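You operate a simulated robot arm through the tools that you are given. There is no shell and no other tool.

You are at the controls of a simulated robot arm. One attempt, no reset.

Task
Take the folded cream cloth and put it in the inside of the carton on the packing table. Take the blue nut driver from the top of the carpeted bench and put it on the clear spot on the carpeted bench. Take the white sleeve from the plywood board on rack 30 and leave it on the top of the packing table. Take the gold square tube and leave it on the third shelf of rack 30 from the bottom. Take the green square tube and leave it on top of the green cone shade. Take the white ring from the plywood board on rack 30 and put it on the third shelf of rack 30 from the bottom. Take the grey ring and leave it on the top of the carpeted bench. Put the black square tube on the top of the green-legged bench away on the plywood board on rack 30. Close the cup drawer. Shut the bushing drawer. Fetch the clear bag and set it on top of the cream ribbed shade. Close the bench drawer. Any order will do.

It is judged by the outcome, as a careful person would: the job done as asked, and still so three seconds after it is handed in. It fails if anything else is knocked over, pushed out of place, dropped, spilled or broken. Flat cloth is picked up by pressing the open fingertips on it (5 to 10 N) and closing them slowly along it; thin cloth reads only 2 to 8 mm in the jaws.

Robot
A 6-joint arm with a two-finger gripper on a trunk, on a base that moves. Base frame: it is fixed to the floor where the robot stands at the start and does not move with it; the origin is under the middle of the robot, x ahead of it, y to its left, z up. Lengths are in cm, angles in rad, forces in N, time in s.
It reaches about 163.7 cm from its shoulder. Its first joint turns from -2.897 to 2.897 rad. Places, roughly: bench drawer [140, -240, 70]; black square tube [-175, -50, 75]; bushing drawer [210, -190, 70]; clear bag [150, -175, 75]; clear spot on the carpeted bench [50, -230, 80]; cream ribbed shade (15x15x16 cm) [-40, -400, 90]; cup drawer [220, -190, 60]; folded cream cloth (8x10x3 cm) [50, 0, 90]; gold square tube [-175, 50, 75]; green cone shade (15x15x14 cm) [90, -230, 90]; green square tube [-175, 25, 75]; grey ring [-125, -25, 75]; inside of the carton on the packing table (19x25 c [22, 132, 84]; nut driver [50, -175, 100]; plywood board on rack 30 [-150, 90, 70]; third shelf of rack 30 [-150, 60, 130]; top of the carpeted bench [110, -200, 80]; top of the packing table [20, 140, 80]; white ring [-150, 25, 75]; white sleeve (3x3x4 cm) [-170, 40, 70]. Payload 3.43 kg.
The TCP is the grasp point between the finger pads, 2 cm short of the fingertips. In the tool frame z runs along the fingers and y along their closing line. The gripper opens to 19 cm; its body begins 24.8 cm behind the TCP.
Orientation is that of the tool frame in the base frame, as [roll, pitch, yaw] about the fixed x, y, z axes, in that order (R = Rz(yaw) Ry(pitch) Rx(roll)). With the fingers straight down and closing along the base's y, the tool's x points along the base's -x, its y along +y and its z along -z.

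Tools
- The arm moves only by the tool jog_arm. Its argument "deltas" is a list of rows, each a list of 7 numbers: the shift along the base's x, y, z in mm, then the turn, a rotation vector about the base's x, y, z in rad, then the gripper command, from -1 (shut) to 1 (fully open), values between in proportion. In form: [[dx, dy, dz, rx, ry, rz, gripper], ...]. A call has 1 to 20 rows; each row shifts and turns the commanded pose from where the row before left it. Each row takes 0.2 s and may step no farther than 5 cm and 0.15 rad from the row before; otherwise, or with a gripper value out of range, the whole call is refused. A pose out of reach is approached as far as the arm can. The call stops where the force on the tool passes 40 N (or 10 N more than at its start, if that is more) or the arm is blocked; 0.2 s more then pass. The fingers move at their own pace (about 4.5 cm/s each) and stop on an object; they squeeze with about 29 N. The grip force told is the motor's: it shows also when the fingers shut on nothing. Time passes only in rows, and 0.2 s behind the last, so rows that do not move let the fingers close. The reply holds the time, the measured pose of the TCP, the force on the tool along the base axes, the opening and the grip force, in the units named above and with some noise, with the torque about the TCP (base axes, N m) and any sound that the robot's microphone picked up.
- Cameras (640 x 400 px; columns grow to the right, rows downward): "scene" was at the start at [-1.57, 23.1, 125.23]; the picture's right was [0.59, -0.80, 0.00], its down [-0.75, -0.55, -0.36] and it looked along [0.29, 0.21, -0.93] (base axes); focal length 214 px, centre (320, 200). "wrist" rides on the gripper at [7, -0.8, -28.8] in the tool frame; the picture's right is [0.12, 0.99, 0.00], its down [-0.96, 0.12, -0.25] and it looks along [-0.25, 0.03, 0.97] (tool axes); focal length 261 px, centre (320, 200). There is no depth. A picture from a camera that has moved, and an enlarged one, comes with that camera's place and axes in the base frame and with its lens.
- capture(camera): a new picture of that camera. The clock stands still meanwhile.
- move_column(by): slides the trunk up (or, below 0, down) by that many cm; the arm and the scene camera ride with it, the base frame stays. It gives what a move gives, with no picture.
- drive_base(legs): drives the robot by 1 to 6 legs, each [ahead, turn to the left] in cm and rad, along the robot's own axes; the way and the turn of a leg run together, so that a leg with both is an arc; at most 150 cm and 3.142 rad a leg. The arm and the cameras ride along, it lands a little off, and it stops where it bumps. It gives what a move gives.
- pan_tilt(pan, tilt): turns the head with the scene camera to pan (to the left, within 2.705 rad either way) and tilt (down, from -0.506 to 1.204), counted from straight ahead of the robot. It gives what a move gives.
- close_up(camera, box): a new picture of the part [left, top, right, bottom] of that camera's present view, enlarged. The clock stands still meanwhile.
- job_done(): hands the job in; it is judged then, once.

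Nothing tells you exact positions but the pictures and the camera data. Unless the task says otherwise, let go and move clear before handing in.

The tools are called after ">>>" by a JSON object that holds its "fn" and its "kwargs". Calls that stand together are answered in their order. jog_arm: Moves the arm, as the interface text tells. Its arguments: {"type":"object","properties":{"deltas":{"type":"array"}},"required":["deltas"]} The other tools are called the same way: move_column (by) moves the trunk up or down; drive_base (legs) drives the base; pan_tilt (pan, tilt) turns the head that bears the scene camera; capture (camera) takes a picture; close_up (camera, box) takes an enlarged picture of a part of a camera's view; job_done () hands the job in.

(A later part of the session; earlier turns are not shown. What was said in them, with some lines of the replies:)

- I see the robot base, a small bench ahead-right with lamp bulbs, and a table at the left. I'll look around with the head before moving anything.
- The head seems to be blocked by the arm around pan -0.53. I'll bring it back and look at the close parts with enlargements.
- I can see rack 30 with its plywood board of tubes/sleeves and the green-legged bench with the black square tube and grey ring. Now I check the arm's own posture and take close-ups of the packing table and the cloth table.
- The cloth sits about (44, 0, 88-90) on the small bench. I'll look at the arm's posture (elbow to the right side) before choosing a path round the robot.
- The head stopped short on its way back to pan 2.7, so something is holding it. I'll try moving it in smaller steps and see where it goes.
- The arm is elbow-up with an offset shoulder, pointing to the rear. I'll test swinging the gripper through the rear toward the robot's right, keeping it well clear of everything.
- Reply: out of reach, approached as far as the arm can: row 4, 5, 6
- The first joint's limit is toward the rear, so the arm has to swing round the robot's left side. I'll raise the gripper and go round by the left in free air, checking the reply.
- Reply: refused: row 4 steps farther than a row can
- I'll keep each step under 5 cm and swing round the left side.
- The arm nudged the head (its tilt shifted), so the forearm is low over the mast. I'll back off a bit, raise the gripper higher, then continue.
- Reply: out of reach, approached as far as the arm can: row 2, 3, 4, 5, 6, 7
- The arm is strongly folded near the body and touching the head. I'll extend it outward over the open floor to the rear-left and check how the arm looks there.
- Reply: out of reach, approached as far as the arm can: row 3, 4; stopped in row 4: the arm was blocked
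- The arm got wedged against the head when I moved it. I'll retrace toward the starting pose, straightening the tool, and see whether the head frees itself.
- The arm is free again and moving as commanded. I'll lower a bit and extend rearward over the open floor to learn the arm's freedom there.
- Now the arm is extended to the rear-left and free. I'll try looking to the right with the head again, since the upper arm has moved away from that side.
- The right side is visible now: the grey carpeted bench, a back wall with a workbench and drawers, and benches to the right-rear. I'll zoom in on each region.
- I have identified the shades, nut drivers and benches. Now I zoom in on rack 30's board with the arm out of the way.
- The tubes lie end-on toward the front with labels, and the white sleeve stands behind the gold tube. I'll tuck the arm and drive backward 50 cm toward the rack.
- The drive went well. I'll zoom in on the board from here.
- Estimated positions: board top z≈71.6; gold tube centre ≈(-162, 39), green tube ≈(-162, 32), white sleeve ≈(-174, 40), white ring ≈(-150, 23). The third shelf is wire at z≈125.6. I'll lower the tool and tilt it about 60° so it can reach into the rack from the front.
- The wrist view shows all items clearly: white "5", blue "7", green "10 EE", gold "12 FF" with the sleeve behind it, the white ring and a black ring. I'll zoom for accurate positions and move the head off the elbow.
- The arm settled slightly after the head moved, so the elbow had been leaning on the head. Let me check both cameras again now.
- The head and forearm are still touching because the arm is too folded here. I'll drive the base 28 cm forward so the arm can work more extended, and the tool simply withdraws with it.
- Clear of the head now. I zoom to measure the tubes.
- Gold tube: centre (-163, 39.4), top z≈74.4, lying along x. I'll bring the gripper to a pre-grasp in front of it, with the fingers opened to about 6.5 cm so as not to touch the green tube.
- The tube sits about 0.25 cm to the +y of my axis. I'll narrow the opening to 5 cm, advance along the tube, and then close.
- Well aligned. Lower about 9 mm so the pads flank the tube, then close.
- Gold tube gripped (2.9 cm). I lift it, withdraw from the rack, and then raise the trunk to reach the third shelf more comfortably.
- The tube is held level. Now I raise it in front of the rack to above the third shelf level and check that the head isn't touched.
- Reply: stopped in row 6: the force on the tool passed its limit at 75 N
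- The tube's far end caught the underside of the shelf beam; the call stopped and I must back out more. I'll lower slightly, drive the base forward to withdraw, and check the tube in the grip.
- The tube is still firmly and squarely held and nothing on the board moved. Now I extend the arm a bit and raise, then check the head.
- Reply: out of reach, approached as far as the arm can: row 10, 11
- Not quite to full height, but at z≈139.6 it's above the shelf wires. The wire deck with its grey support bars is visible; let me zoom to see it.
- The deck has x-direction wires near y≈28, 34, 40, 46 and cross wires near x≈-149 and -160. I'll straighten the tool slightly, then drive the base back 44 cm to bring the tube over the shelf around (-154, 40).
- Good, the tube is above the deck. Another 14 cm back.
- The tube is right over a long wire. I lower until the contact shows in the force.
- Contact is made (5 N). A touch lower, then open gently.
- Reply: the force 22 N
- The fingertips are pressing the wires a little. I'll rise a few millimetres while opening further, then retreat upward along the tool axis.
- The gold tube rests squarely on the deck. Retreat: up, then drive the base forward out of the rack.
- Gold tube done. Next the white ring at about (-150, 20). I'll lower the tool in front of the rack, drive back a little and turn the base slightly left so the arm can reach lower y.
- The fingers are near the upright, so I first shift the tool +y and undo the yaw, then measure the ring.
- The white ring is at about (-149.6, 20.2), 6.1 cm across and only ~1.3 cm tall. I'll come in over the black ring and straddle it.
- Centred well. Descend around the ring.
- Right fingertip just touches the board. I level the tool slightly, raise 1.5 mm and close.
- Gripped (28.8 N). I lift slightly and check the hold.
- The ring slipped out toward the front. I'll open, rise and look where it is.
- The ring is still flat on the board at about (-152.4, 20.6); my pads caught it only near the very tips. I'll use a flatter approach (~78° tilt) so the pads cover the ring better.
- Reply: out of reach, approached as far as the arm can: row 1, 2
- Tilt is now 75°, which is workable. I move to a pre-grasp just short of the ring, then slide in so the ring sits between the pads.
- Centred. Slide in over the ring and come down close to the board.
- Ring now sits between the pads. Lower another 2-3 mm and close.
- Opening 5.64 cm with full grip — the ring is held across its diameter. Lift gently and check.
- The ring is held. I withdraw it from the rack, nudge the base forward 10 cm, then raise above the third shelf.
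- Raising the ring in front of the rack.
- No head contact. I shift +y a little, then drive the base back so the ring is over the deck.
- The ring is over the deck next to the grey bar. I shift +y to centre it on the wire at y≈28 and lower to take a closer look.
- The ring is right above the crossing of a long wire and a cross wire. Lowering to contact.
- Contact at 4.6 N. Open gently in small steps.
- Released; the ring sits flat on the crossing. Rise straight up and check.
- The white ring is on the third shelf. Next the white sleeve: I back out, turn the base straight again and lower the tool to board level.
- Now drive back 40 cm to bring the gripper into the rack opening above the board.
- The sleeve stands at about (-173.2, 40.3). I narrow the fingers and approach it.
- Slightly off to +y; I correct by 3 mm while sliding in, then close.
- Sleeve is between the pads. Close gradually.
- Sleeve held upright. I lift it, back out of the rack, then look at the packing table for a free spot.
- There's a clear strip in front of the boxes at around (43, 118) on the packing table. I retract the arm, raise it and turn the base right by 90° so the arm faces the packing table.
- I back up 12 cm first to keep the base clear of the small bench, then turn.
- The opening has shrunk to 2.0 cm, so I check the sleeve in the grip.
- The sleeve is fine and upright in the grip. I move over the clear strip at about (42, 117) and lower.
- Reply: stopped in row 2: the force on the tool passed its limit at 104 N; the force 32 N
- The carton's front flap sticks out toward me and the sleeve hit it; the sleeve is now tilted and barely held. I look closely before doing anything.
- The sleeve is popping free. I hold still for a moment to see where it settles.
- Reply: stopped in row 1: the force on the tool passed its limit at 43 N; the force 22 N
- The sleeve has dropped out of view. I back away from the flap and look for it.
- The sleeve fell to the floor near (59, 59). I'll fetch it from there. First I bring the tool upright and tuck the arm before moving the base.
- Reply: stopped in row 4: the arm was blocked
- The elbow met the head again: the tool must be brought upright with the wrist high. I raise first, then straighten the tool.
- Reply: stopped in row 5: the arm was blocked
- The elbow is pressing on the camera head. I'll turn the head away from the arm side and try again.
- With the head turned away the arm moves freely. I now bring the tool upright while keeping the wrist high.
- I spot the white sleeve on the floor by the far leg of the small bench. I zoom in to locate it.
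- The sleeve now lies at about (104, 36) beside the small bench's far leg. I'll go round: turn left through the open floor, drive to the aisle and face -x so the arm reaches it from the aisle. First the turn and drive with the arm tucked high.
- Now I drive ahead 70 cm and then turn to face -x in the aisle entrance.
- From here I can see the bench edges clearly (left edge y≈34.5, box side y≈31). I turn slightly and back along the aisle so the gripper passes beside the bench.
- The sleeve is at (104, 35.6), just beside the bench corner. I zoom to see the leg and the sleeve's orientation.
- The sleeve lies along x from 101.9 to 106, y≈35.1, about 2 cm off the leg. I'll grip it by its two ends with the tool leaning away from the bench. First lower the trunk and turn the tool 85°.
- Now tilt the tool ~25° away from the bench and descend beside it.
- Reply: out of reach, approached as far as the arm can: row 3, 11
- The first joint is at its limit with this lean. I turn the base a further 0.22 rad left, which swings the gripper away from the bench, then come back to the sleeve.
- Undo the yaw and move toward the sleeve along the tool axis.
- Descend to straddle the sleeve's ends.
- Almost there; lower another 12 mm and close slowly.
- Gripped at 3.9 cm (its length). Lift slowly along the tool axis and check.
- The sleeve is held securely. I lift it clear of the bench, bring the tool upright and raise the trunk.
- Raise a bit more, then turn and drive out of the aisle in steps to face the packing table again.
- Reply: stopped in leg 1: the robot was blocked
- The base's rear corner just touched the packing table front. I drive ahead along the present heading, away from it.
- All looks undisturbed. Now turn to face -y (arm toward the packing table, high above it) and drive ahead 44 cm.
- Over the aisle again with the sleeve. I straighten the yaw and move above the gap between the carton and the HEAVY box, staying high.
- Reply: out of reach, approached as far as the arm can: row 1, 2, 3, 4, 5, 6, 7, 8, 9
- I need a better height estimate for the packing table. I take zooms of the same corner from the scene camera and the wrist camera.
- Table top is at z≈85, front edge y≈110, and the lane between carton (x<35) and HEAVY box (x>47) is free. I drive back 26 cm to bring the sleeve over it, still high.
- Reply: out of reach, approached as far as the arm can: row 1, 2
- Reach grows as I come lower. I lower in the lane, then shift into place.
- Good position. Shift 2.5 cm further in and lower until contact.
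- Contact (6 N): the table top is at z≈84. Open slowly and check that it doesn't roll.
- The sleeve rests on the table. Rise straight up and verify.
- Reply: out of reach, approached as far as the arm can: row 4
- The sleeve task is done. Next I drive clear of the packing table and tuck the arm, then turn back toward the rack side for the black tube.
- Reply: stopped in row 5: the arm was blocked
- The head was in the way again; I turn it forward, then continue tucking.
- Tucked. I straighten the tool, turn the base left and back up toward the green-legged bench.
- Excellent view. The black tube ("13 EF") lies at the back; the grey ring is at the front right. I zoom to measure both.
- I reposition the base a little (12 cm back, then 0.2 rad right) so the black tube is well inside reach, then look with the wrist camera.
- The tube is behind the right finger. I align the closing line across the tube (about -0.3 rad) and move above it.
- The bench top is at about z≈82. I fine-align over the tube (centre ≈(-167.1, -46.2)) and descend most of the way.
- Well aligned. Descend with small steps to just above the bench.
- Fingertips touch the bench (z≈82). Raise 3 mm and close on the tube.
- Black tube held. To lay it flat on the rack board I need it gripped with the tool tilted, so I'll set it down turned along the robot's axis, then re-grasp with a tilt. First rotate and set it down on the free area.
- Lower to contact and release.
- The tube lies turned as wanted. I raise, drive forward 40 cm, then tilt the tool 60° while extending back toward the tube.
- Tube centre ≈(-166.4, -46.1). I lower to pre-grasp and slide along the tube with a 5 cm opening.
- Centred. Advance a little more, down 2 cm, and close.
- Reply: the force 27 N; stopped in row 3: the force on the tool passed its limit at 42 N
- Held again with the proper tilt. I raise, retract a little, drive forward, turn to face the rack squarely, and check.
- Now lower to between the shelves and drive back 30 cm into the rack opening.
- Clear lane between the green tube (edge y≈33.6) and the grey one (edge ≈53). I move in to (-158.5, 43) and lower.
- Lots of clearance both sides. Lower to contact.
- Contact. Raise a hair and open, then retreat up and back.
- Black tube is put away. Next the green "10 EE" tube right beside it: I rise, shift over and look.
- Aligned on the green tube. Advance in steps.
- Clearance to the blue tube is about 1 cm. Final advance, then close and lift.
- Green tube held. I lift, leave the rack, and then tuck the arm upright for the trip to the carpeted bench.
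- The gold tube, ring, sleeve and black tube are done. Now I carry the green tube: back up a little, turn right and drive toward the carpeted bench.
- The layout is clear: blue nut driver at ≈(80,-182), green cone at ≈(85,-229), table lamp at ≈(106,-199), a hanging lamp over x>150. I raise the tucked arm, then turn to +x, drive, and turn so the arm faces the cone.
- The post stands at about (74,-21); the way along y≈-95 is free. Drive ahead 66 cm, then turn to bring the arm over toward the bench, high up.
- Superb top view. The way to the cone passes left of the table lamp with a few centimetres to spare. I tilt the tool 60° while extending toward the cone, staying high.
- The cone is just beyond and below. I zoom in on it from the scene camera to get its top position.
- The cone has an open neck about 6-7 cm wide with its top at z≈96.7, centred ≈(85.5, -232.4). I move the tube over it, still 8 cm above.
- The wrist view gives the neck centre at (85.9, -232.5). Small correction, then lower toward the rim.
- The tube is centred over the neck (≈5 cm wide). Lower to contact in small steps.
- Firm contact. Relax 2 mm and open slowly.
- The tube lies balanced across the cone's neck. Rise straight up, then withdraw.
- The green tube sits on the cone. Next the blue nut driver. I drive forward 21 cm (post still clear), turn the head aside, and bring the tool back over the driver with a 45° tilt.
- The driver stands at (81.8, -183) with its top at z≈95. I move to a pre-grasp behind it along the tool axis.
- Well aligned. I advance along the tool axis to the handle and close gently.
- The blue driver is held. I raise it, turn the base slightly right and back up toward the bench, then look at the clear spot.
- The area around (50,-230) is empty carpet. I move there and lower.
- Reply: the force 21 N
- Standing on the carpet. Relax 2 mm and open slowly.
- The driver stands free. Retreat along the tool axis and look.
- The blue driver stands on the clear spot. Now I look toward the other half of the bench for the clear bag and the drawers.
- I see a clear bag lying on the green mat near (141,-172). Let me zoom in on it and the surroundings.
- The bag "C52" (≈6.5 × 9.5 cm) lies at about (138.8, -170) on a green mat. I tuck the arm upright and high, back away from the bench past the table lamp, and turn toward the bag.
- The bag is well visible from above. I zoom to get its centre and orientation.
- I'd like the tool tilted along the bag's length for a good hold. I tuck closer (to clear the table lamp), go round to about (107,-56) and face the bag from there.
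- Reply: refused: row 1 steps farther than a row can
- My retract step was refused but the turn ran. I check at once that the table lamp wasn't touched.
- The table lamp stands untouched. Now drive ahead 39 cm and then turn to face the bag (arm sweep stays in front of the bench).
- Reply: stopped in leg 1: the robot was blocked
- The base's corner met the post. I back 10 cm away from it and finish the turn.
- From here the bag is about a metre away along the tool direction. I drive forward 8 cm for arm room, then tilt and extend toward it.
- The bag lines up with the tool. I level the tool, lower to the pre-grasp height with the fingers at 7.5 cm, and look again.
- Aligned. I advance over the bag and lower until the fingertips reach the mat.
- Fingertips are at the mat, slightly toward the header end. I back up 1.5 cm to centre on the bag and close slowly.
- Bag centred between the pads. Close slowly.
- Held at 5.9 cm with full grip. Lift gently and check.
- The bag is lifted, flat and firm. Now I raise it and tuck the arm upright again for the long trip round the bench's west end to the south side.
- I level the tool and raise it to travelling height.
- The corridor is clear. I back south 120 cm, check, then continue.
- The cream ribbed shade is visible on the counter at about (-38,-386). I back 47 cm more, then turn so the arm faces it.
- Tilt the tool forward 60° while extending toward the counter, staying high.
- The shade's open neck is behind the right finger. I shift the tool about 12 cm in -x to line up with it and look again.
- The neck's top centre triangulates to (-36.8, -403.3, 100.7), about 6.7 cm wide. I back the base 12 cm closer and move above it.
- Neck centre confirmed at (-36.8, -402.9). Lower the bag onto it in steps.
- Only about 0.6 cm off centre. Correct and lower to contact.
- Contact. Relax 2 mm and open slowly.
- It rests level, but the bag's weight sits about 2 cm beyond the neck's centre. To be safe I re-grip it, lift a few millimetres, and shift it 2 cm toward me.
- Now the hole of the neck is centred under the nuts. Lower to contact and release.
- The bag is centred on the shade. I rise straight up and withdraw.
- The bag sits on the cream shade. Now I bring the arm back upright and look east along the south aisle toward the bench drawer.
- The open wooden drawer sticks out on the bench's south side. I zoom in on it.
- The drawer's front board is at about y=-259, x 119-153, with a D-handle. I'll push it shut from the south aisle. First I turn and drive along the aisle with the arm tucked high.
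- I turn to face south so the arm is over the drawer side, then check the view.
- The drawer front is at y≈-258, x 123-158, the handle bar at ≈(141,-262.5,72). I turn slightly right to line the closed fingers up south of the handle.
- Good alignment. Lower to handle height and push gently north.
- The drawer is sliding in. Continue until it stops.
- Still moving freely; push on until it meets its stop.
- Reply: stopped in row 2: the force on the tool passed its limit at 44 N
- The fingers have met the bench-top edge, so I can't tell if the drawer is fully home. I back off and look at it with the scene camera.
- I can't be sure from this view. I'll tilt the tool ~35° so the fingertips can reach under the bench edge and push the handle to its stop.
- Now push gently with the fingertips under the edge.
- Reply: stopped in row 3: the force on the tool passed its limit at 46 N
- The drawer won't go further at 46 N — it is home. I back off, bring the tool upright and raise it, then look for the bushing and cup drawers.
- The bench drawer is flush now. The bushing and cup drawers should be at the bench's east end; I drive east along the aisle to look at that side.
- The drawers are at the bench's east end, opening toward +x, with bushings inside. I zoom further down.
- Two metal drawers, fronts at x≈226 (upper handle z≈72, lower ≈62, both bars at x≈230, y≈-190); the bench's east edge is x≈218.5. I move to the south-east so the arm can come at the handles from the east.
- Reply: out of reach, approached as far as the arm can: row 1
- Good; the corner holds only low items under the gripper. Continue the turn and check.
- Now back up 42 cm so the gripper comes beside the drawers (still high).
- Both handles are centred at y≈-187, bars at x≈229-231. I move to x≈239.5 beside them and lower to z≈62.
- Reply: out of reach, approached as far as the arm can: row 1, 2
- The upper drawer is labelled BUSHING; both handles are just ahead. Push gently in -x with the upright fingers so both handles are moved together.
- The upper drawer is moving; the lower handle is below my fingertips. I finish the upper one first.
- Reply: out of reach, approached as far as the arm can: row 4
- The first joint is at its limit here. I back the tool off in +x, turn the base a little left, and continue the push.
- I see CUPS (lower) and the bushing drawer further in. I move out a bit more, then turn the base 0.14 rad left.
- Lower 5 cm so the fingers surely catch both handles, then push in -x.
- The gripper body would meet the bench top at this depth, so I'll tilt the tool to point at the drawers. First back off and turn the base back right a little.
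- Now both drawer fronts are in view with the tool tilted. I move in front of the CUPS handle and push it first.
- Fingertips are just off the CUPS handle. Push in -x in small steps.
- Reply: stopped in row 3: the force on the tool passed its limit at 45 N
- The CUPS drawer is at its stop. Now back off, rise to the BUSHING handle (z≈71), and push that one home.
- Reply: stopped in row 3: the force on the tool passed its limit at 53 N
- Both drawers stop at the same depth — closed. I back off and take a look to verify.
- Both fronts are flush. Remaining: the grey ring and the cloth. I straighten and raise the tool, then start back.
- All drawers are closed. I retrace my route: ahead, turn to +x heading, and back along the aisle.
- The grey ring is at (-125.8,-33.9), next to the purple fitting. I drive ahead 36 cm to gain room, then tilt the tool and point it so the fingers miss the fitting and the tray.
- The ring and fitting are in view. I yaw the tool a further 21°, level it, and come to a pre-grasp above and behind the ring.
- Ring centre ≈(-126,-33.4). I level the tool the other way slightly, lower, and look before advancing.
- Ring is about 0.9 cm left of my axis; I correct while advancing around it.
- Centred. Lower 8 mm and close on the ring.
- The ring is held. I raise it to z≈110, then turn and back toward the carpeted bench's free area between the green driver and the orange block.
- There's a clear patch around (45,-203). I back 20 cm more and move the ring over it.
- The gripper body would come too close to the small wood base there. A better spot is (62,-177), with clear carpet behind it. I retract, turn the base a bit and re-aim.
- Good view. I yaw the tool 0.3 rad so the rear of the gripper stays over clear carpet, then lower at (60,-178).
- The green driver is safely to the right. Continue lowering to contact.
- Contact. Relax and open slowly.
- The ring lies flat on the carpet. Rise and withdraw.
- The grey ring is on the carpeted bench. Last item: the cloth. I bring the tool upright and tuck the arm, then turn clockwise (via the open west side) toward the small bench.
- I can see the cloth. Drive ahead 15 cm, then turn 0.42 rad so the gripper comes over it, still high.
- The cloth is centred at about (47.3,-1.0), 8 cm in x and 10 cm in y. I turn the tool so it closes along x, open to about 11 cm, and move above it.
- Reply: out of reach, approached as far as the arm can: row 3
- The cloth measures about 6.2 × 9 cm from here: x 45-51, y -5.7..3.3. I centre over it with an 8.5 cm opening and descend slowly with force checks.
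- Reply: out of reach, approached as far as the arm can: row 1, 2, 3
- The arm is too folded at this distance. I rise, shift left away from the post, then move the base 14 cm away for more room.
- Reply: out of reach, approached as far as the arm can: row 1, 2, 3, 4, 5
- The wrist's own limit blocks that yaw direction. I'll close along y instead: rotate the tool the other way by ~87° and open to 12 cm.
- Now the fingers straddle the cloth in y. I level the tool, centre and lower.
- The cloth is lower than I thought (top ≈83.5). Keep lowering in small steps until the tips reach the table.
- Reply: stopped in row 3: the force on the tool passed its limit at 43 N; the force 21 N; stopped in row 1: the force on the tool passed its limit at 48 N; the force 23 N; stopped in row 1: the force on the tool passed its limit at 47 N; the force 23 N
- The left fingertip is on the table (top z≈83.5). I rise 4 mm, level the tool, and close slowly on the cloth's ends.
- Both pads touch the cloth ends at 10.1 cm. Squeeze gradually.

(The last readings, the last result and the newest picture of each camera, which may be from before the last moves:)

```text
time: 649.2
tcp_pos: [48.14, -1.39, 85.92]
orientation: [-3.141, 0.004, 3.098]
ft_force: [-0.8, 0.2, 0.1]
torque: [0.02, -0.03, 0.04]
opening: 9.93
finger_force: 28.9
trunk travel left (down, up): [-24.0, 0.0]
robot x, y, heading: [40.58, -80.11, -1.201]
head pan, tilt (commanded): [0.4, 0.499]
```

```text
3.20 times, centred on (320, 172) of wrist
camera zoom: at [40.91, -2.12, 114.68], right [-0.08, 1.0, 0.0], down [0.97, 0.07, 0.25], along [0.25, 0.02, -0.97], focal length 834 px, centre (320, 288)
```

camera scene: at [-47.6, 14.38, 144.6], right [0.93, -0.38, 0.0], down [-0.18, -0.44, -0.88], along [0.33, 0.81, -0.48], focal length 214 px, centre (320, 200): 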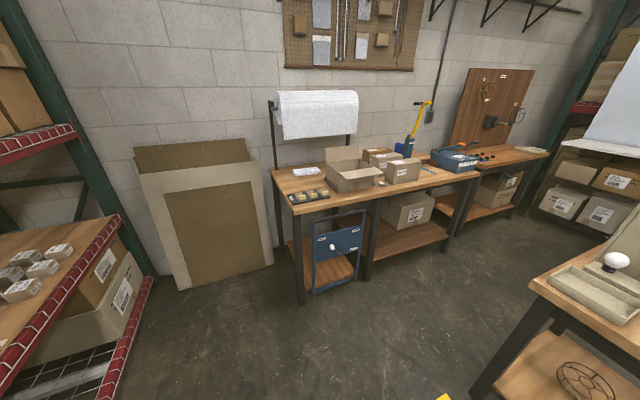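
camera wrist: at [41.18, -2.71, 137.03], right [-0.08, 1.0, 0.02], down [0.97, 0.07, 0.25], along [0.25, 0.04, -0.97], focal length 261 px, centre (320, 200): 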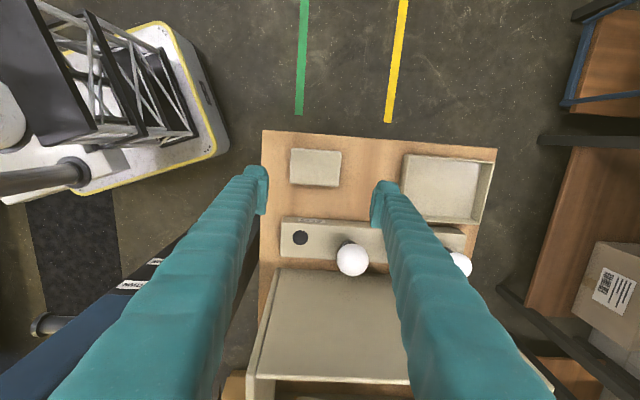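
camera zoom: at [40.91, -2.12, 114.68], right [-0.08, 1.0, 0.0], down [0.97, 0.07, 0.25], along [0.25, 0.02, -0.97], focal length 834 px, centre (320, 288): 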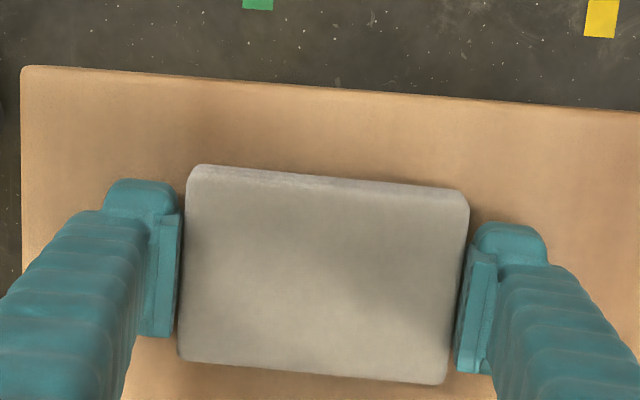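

Firm grip at 9.9 cm. Lift gently and check.

>>> {"fn": "jog_arm", "kwargs": {"deltas": [[0, 0, 8, 0, 0, 0, -0.15], [0, 0, 20, 0, 0, 0, -0.15], [0, 0, 40, 0, 0, 0, -0.15]]}}

>>> {"fn": "capture", "kwargs": {"camera": "wrist"}}

```text
time: 650.0
tcp_pos: [48.22, -1.62, 92.73]
orientation: [-3.14, 0.001, 3.099]
ft_force: [0.3, 0.0, -0.8]
torque: [-0.1, 0.02, -0.01]
opening: 9.91
finger_force: 29.5
trunk travel left (down, up): [-24.0, 0.0]
robot x, y, heading: [40.73, -79.94, -1.203]
head pan, tilt (commanded): [0.4, 0.499]
```

```text
taken
camera wrist: at [40.95, -2.09, 121.48], right [-0.08, 1.0, 0.0], down [0.97, 0.07, 0.25], along [0.25, 0.02, -0.97], focal length 261 px, centre (320, 200)
```

wrist: 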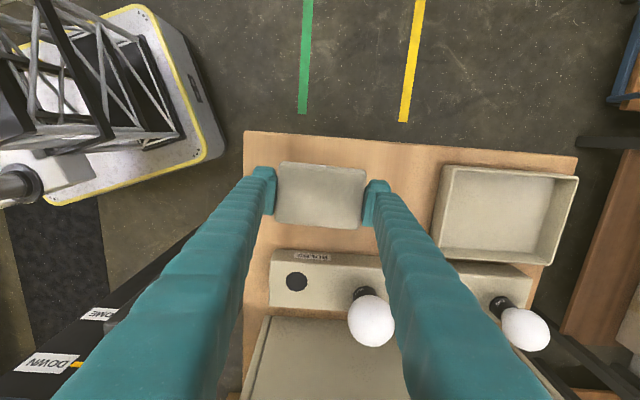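

The cloth is held. I raise it and plan the way to the packing table: turn slightly left, back north-west, then north.

>>> {"fn": "jog_arm", "kwargs": {"deltas": [[0, 0, 45, 0, 0, 0, -0.15], [0, 0, 45, 0, 0, 0, -0.15], [-5, 0, 45, 0, 0, 0, -0.15], [-10, 0, 45, 0, 0, 0, -0.15], [-10, 0, 45, 0, 0, 0, -0.15], [-10, 0, 25, 0, 0, 0, -0.15]]}}

>>> {"fn": "capture", "kwargs": {"camera": "wrist"}}

```text
time: 651.4
tcp_pos: [44.59, -1.63, 117.82]
orientation: [-3.141, 0.001, 3.098]
ft_force: [0.0, -0.3, -0.4]
torque: [0.0, 0.02, -0.01]
opening: 9.91
finger_force: 29.3
trunk travel left (down, up): [-24.0, 0.0]
robot x, y, heading: [40.48, -80.11, -1.195]
head pan, tilt (commanded): [0.4, 0.499]
```

```text
taken
camera wrist: at [37.39, -2.17, 146.53], right [-0.08, 1.0, 0.0], down [0.97, 0.07, 0.25], along [0.25, 0.02, -0.97], focal length 261 px, centre (320, 200)
```

wrist: 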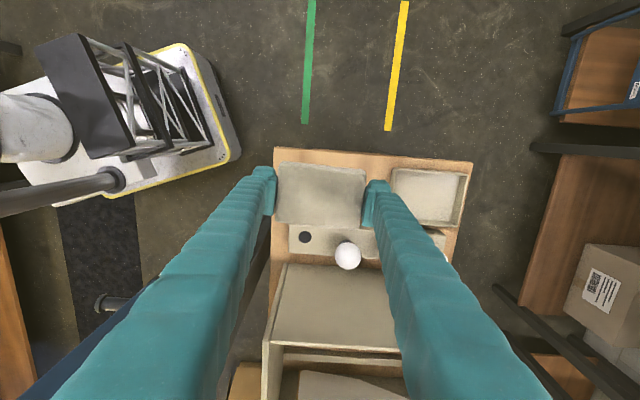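

>>> {"fn": "drive_base", "kwargs": {"legs": [[0, 0.2]]}}

>>> {"fn": "drive_base", "kwargs": {"legs": [[-85, 0]]}}

>>> {"fn": "drive_base", "kwargs": {"legs": [[0, -0.5]]}}

>>> {"fn": "capture", "kwargs": {"camera": "wrist"}}

```text
time: 652.6
tcp_pos: [29.0, -2.25, 117.75]
orientation: [-3.141, 0.003, -2.984]
ft_force: [-0.5, -0.4, 0.3]
torque: [0.0, 0.01, 0.02]
opening: 9.87
finger_force: 29.2
trunk travel left (down, up): [-24.0, 0.0]
robot x, y, heading: [40.36, -79.98, -1.003]
head pan, tilt (commanded): [0.4, 0.499]
```

```text
time: 657.1
tcp_pos: [-16.36, 69.15, 117.79]
orientation: [-3.141, 0.002, -2.988]
ft_force: [0.0, -0.2, 0.0]
torque: [0.01, 0.0, -0.01]
opening: 9.88
finger_force: 29.3
trunk travel left (down, up): [-24.0, 0.0]
robot x, y, heading: [-4.93, -8.48, -0.997]
head pan, tilt (commanded): [0.4, 0.499]
```

```text
time: 659.0
tcp_pos: [22.37, 65.11, 117.78]
orientation: [-3.141, 0.0, 2.794]
ft_force: [-0.1, -0.4, 0.1]
torque: [-0.01, 0.01, 0.02]
opening: 9.88
finger_force: 29.1
trunk travel left (down, up): [-24.0, 0.0]
robot x, y, heading: [-5.2, -8.55, -1.505]
head pan, tilt (commanded): [0.4, 0.499]
```

```text
taken
camera wrist: at [15.32, 66.59, 146.5], right [0.23, 0.97, 0.0], down [0.94, -0.22, 0.25], along [0.24, -0.06, -0.97], focal length 261 px, centre (320, 200)
```

wrist: 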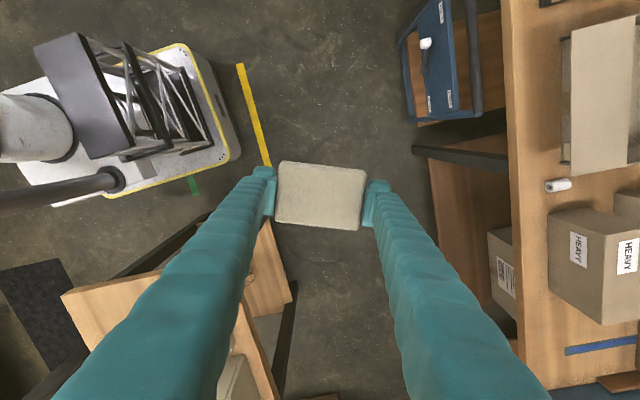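

The sleeve is still in place on the table. I rotate the tool so it closes along x for the carton, then back up toward the packing table.

>>> {"fn": "jog_arm", "kwargs": {"deltas": [[0, 0, 0, 0, 0, -0.144, -0.15], [0, 0, 0, 0, 0, -0.144, -0.15], [0, 0, 0, 0, 0, -0.144, -0.15], [0, 0, 0, 0, 0, -0.144, -0.15], [0, 0, 0, 0, 0, -0.144, -0.15], [0, 0, 0, 0, 0, -0.144, -0.15], [0, 0, 0, 0, 0, -0.144, -0.15], [0, 0, 0, 0, 0, -0.144, -0.15]]}}

>>> {"fn": "drive_base", "kwargs": {"legs": [[-45, 0]]}}

>>> {"fn": "capture", "kwargs": {"camera": "wrist"}}

```text
time: 660.8
tcp_pos: [22.37, 65.07, 117.75]
orientation: [3.141, 0.002, 1.64]
ft_force: [0.9, -0.1, -0.1]
torque: [-0.02, 0.0, 0.0]
opening: 9.85
finger_force: 29.6
trunk travel left (down, up): [-24.0, 0.0]
robot x, y, heading: [-4.93, -8.81, -1.504]
head pan, tilt (commanded): [0.4, 0.499]
```

```text
time: 663.5
tcp_pos: [19.54, 109.66, 117.79]
orientation: [-3.141, 0.002, 1.64]
ft_force: [0.0, -0.3, -0.5]
torque: [0.0, -0.01, 0.0]
opening: 9.87
finger_force: 28.7
trunk travel left (down, up): [-24.0, 0.0]
robot x, y, heading: [-8.26, 35.84, -1.506]
head pan, tilt (commanded): [0.4, 0.499]
```

```text
taken
camera wrist: at [18.13, 116.62, 146.51], right [0.98, 0.19, 0.0], down [0.18, -0.95, 0.25], along [0.05, -0.24, -0.97], focal length 261 px, centre (320, 200)
```

wrist: 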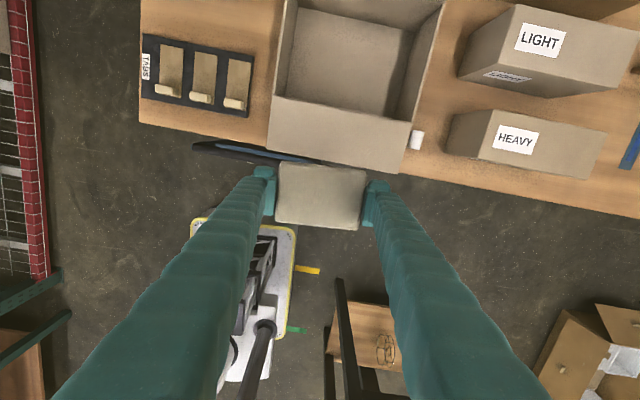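

The carton's opening spans x 9-34, y 121.5-141 (centre ≈(21.3,131.5)). I back 9 cm more and move the cloth over the opening, well above the flap.

>>> {"fn": "drive_base", "kwargs": {"legs": [[-9, 0]]}}

>>> {"fn": "jog_arm", "kwargs": {"deltas": [[5, 35, -10, 0, 0, 0, -0.15], [5, 35, -10, 0, 0, 0, -0.15], [5, 35, -10, 0, 0, 0, -0.15], [5, 28, -10, 0, 0, 0, -0.15]]}}

>>> {"fn": "capture", "kwargs": {"camera": "wrist"}}

```text
time: 664.6
tcp_pos: [18.91, 118.67, 117.85]
orientation: [3.141, 0.003, 1.64]
ft_force: [-0.1, 0.5, -1.0]
torque: [0.01, 0.02, 0.0]
opening: 9.86
finger_force: 29.1
trunk travel left (down, up): [-24.0, 0.0]
robot x, y, heading: [-8.03, 45.15, -1.512]
head pan, tilt (commanded): [0.4, 0.499]
```

```text
time: 665.6
tcp_pos: [20.9, 132.05, 113.77]
orientation: [-3.141, -0.001, 1.64]
ft_force: [-0.4, 0.1, 0.3]
torque: [0.17, 0.0, -0.01]
opening: 9.86
finger_force: 28.7
trunk travel left (down, up): [-24.0, 0.0]
robot x, y, heading: [-8.3, 44.75, -1.503]
head pan, tilt (commanded): [0.4, 0.499]
```

```text
taken
camera wrist: at [19.49, 138.98, 142.64], right [0.98, 0.19, 0.0], down [0.18, -0.95, 0.25], along [0.05, -0.24, -0.97], focal length 261 px, centre (320, 200)
```

wrist: 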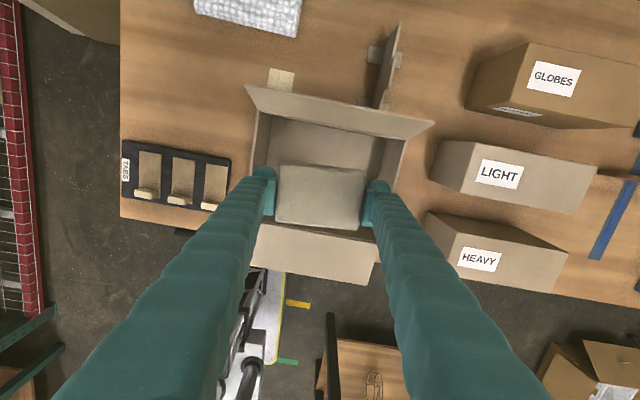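

The cloth is over the opening. I shift 1 cm in x to centre and lower it into the carton.

>>> {"fn": "jog_arm", "kwargs": {"deltas": [[12, 0, -40, 0, 0, 0, -0.15], [0, 0, -45, 0, 0, 0, -0.15], [0, 0, -45, 0, 0, 0, -0.15]]}}

>>> {"fn": "capture", "kwargs": {"camera": "wrist"}}

```text
time: 666.4
tcp_pos: [22.13, 132.09, 100.81]
orientation: [-3.141, 0.001, 1.642]
ft_force: [0.4, -0.2, 0.0]
torque: [0.05, 0.02, -0.03]
opening: 9.88
finger_force: 29.3
trunk travel left (down, up): [-24.0, 0.0]
robot x, y, heading: [-8.76, 45.46, -1.509]
head pan, tilt (commanded): [0.4, 0.499]
```

```text
taken
camera wrist: at [20.74, 139.02, 129.51], right [0.98, 0.19, 0.0], down [0.18, -0.95, 0.25], along [0.05, -0.24, -0.97], focal length 261 px, centre (320, 200)
```

wrist: 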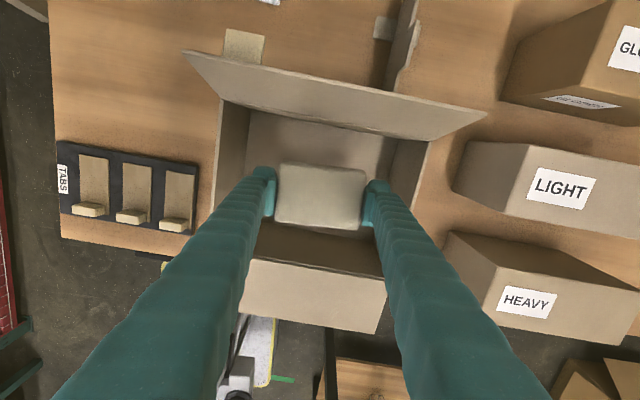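

Well centred between the walls. Continue down to the carton floor.

>>> {"fn": "jog_arm", "kwargs": {"deltas": [[0, 0, -40, 0, 0, 0, -0.15], [0, 0, -40, 0, 0, 0, -0.15], [0, 0, -20, 0, 0, 0, -0.15]]}}

>>> {"fn": "jog_arm", "kwargs": {"deltas": [[0, 0, -8, 0, 0, 0, -0.15], [0, 0, -6, 0, 0, 0, -0.15]]}}

>>> {"fn": "jog_arm", "kwargs": {"deltas": [[0, 0, -5, 0, 0, 0, -0.15], [0, 0, -5, 0, 0, 0, -0.15]]}}

```text
time: 667.2
tcp_pos: [22.28, 132.04, 90.74]
orientation: [3.141, 0.001, 1.642]
ft_force: [0.0, 0.8, -1.1]
torque: [0.02, -0.02, 0.05]
opening: 9.87
finger_force: 29.2
trunk travel left (down, up): [-24.0, 0.0]
robot x, y, heading: [-8.38, 44.41, -1.508]
head pan, tilt (commanded): [0.4, 0.499]
```

```text
time: 667.8
tcp_pos: [22.21, 132.11, 89.4]
orientation: [3.141, 0.0, 1.639]
ft_force: [0.4, -0.2, -0.5]
torque: [0.0, 0.01, 0.0]
opening: 9.85
finger_force: 29.0
trunk travel left (down, up): [-24.0, 0.0]
robot x, y, heading: [-8.49, 45.3, -1.503]
head pan, tilt (commanded): [0.4, 0.499]
```

```text
time: 668.4
tcp_pos: [22.25, 132.04, 88.37]
orientation: [-3.14, 0.002, 1.64]
ft_force: [0.5, 0.1, -0.8]
torque: [0.01, -0.01, -0.01]
opening: 9.88
finger_force: 28.5
trunk travel left (down, up): [-24.0, 0.0]
robot x, y, heading: [-8.59, 45.21, -1.506]
head pan, tilt (commanded): [0.4, 0.499]
```

>>> {"fn": "jog_arm", "kwargs": {"deltas": [[0, 0, -4, 0, 0, 0, -0.15], [0, 0, -4, 0, 0, 0, -0.15]]}}

>>> {"fn": "jog_arm", "kwargs": {"deltas": [[0, 0, -3, 0, 0, 0, -0.15], [0, 0, -3, 0, 0, 0, -0.15]]}}

```text
time: 669.0
tcp_pos: [21.99, 132.05, 87.63]
orientation: [-3.141, 0.001, 1.642]
ft_force: [-0.7, 0.9, 0.4]
torque: [-0.02, 0.01, 0.02]
opening: 9.89
finger_force: 29.1
trunk travel left (down, up): [-24.0, 0.0]
robot x, y, heading: [-8.71, 45.33, -1.507]
head pan, tilt (commanded): [0.4, 0.499]
```

```text
time: 669.6
tcp_pos: [22.02, 132.05, 87.01]
orientation: [-3.141, 0.0, 1.64]
ft_force: [-0.5, 0.7, -0.1]
torque: [0.0, 0.0, 0.01]
opening: 9.88
finger_force: 29.1
trunk travel left (down, up): [-24.0, 0.0]
robot x, y, heading: [-8.73, 44.89, -1.502]
head pan, tilt (commanded): [0.4, 0.499]
```

>>> {"fn": "jog_arm", "kwargs": {"deltas": [[0, 0, -3, 0, 0, 0, -0.15], [0, 0, -3, 0, 0, 0, -0.15]]}}

>>> {"fn": "capture", "kwargs": {"camera": "wrist"}}

```text
time: 670.2
tcp_pos: [22.12, 132.03, 86.6]
orientation: [3.141, -0.001, 1.639]
ft_force: [-0.3, -2.5, 14.2]
torque: [-0.05, -0.03, 0.09]
opening: 9.86
finger_force: 29.6
trunk travel left (down, up): [-24.0, 0.0]
robot x, y, heading: [-8.51, 45.22, -1.508]
head pan, tilt (commanded): [0.4, 0.499]
```

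```text
taken
camera wrist: at [20.67, 138.88, 115.33], right [0.98, 0.19, 0.0], down [0.18, -0.95, 0.25], along [0.05, -0.24, -0.97], focal length 261 px, centre (320, 200)
```

wrist: 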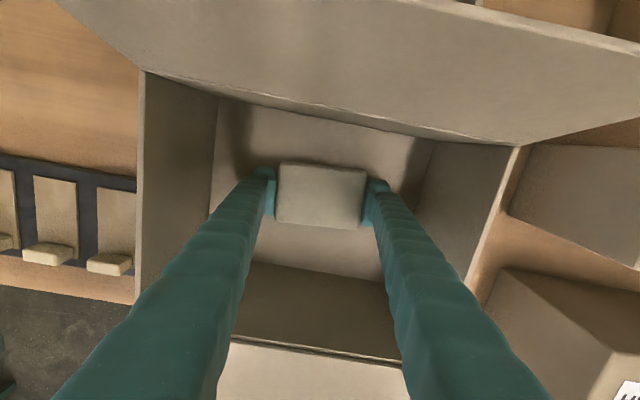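

The cloth is on the carton floor. Relax and open slowly to about 12 cm.

>>> {"fn": "jog_arm", "kwargs": {"deltas": [[0, 0, 2, 0, 0, 0, 0.0], [0, 0, 0, 0, 0, 0, 0.08], [0, 0, 0, 0, 0, 0, 0.15], [0, 0, 0, 0, 0, 0, 0.22], [0, 0, 0, 0, 0, 0, 0.25]]}}

>>> {"fn": "capture", "kwargs": {"camera": "wrist"}}

```text
time: 671.4
tcp_pos: [22.16, 131.91, 86.55]
orientation: [3.141, 0.002, 1.64]
ft_force: [0.4, 0.0, -0.4]
torque: [0.04, 0.0, 0.0]
opening: 11.84
finger_force: 0.1
trunk travel left (down, up): [-24.0, 0.0]
robot x, y, heading: [-8.47, 44.91, -1.511]
head pan, tilt (commanded): [0.4, 0.499]
```

```text
taken
camera wrist: at [20.69, 138.94, 115.31], right [0.98, 0.19, 0.0], down [0.18, -0.95, 0.25], along [0.05, -0.24, -0.97], focal length 261 px, centre (320, 200)
```

wrist: 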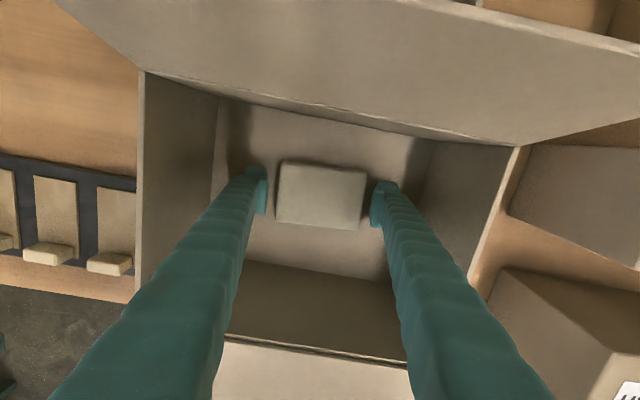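

The cloth lies in the carton. I rise straight up.

>>> {"fn": "jog_arm", "kwargs": {"deltas": [[0, 0, 20, 0, 0, 0, 0.25], [0, 0, 45, 0, 0, 0, 0.25], [0, 0, 45, 0, 0, 0, 0.25], [0, 0, 45, 0, 0, 0, 0.25], [0, 0, 45, 0, 0, 0, 0.25], [0, 0, 45, 0, 0, 0, 0.25], [0, 0, 30, 0, 0, 0, 0.25]]}}

>>> {"fn": "capture", "kwargs": {"camera": "wrist"}}

```text
time: 673.0
tcp_pos: [22.23, 131.93, 114.06]
orientation: [-3.141, 0.001, 1.64]
ft_force: [-0.5, 0.2, 1.1]
torque: [0.01, 0.01, 0.03]
opening: 11.89
finger_force: 0.0
trunk travel left (down, up): [-24.0, 0.0]
robot x, y, heading: [-8.24, 45.19, -1.506]
head pan, tilt (commanded): [0.4, 0.499]
```

```text
taken
camera wrist: at [20.77, 138.91, 142.82], right [0.98, 0.19, 0.0], down [0.18, -0.95, 0.25], along [0.05, -0.24, -0.97], focal length 261 px, centre (320, 200)
```

wrist: 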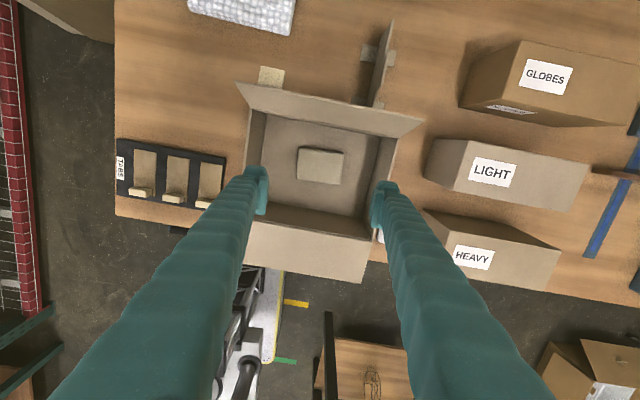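

The cloth rests in the middle of the carton. I withdraw and make a final visual check of the packing table and rack 30.

>>> {"fn": "drive_base", "kwargs": {"legs": [[42, 0]]}}

>>> {"fn": "pan_tilt", "kwargs": {"pan": -1.6, "tilt": 0.4}}

>>> {"fn": "capture", "kwargs": {"camera": "scene"}}

>>> {"fn": "close_up", "kwargs": {"camera": "scene", "box": [60, 110, 300, 260]}}

>>> {"fn": "capture", "kwargs": {"camera": "wrist"}}

```text
time: 675.6
tcp_pos: [25.15, 90.37, 114.04]
orientation: [-3.14, 0.002, 1.638]
ft_force: [0.4, -0.2, 0.4]
torque: [-0.01, 0.0, -0.01]
opening: 11.88
finger_force: 0.0
trunk travel left (down, up): [-24.0, 0.0]
robot x, y, heading: [-5.59, 3.22, -1.508]
head pan, tilt (commanded): [0.4, 0.499]
```

```text
time: 677.5
tcp_pos: [25.18, 90.37, 114.13]
orientation: [-3.141, 0.002, 1.638]
ft_force: [-0.6, -0.2, 0.2]
torque: [0.04, 0.01, -0.02]
opening: 11.87
finger_force: 0.1
trunk travel left (down, up): [-24.0, 0.0]
robot x, y, heading: [-5.86, 3.37, -1.508]
head pan, tilt (commanded): [-1.6, 0.4]
```

```text
taken
camera scene: at [4.34, 10.3, 145.51], right [-0.03, 1.0, 0.0], down [0.39, 0.01, -0.92], along [-0.92, -0.03, -0.39], focal length 214 px, centre (320, 200)
```

scene: 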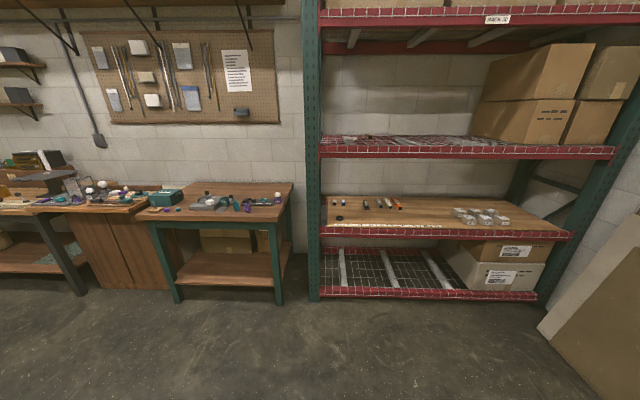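

```text
2.67 times, centred on (180, 185) of scene
camera zoom: at [4.34, 10.3, 145.51], right [-0.03, 1.0, 0.0], down [0.39, 0.01, -0.92], along [-0.92, -0.03, -0.39], focal length 572 px, centre (693, 240)
```

zoom: 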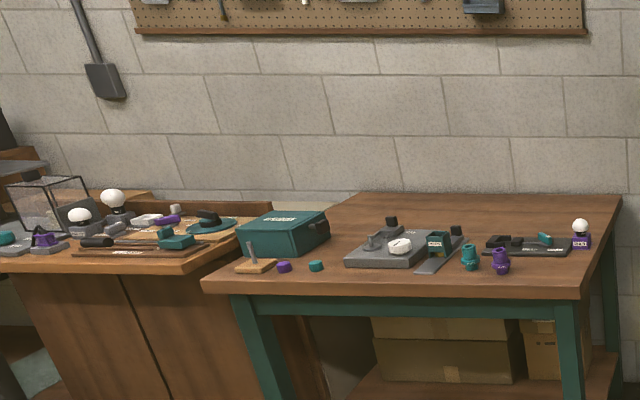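

```text
taken
camera wrist: at [23.7, 97.25, 142.78], right [0.98, 0.19, 0.0], down [0.18, -0.95, 0.25], along [0.05, -0.24, -0.97], focal length 261 px, centre (320, 200)
```

wrist: 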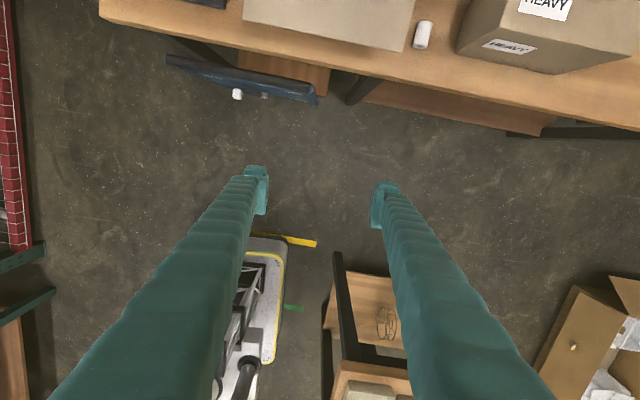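

>>> {"fn": "close_up", "kwargs": {"camera": "scene", "box": [310, 120, 470, 220]}}

>>> {"fn": "close_up", "kwargs": {"camera": "scene", "box": [320, 125, 400, 175]}}

>>> {"fn": "close_up", "kwargs": {"camera": "scene", "box": [320, 185, 416, 245]}}

```text
4.00 times, centred on (390, 170) of scene
camera zoom: at [4.34, 10.3, 145.51], right [-0.03, 1.0, 0.0], down [0.39, 0.01, -0.92], along [-0.92, -0.03, -0.39], focal length 858 px, centre (40, 320)
```

zoom: 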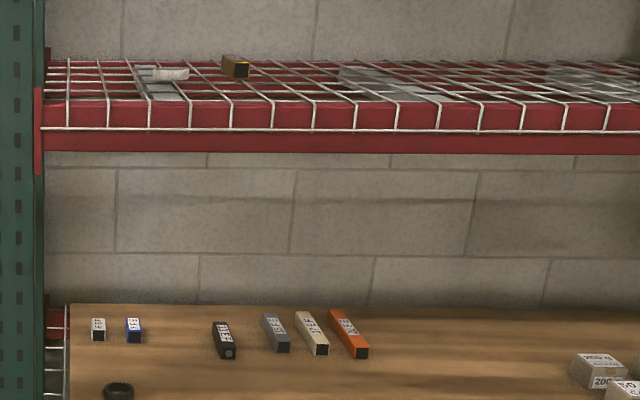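

```text
8.00 times, centred on (360, 150) of scene
camera zoom: at [4.34, 10.3, 145.51], right [-0.03, 1.0, 0.0], down [0.39, 0.01, -0.92], along [-0.92, -0.03, -0.39], focal length 1716 px, centre (0, 600)
```

zoom: 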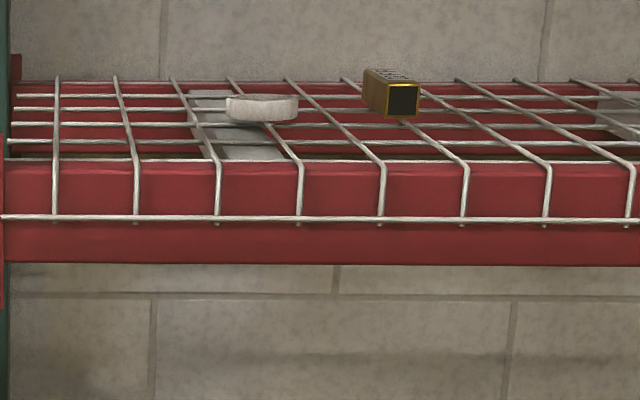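

```text
6.67 times, centred on (368, 215) of scene
camera zoom: at [4.34, 10.3, 145.51], right [-0.03, 1.0, 0.0], down [0.39, 0.01, -0.92], along [-0.92, -0.03, -0.39], focal length 1430 px, centre (0, 100)
```

zoom: 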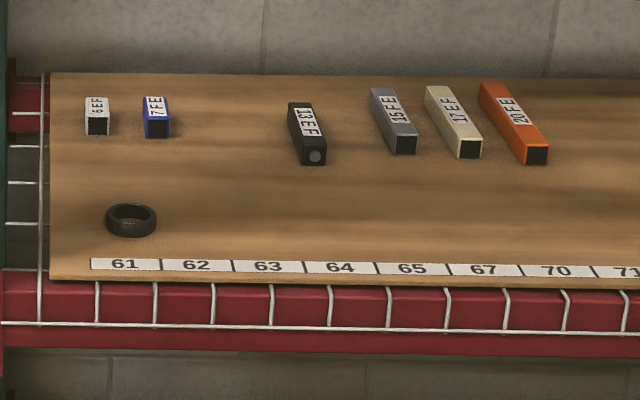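

Everything checks out: the gold tube and white ring are on the third shelf, and the black tube is on the board. The sleeve is on the packing table and the cloth is in the carton. The green tube, grey ring and driver are on or over the carpeted bench, the bag is on the cream shade, and the three drawers are shut. The gripper is empty and clear, so I hand the job in.

>>> {"fn": "job_done", "kwargs": {}}

```text
The job is handed in.
```

I handed the job in with all twelve parts done. I checked each result with the cameras as I went. The carpeted bench, the cream shade and the drawers I did not look at again at the end.

| Item | Where it ended up |
|---|---|
| Folded cream cloth | On the floor of the carton, near the middle |
| Blue nut driver | Standing on the clear spot of the carpeted bench |
| White sleeve | Lying on its side on the packing table, between the carton and the HEAVY box |
| Gold square tube | Third shelf of rack 30, lying on the wires |
| Green square tube | Balanced across the neck of the green cone shade |
| White ring | Third shelf of rack 30, flat on a wire crossing |
| Grey ring | Flat on the carpeted bench |
| Black square tube | Plywood board on rack 30, between the gap left by the green tube and the grey tube |
| Cup, bushing and bench drawers | Each pushed in until it stopped at more than 40 N; the cup and bushing fronts look flush |
| Clear bag | Centred on top of the cream ribbed shade |

These things went wrong along the way:
- **Sleeve:** I caught the carton's front flap with it; it dropped to the floor and rolled to the small bench. I picked it up again and placed it; it looked unharmed. I laid it on its side and did not stand it up.
- **Carton flap:** that hit was about 104 N. The carton looked unmoved in later pictures, but I could not measure it closely.
- **Rack 30:** the gold tube pressed up against the third shelf's front beam at 75 N before I backed off. Nothing on the rack shifted.
- **Base bumps:** the base touched the packing table front once and the lamp post once. I saw nothing displaced.
- **Nut driver:** the listed place for the nut driver fitted the green one better. I went by the colour you named and moved the blue one.
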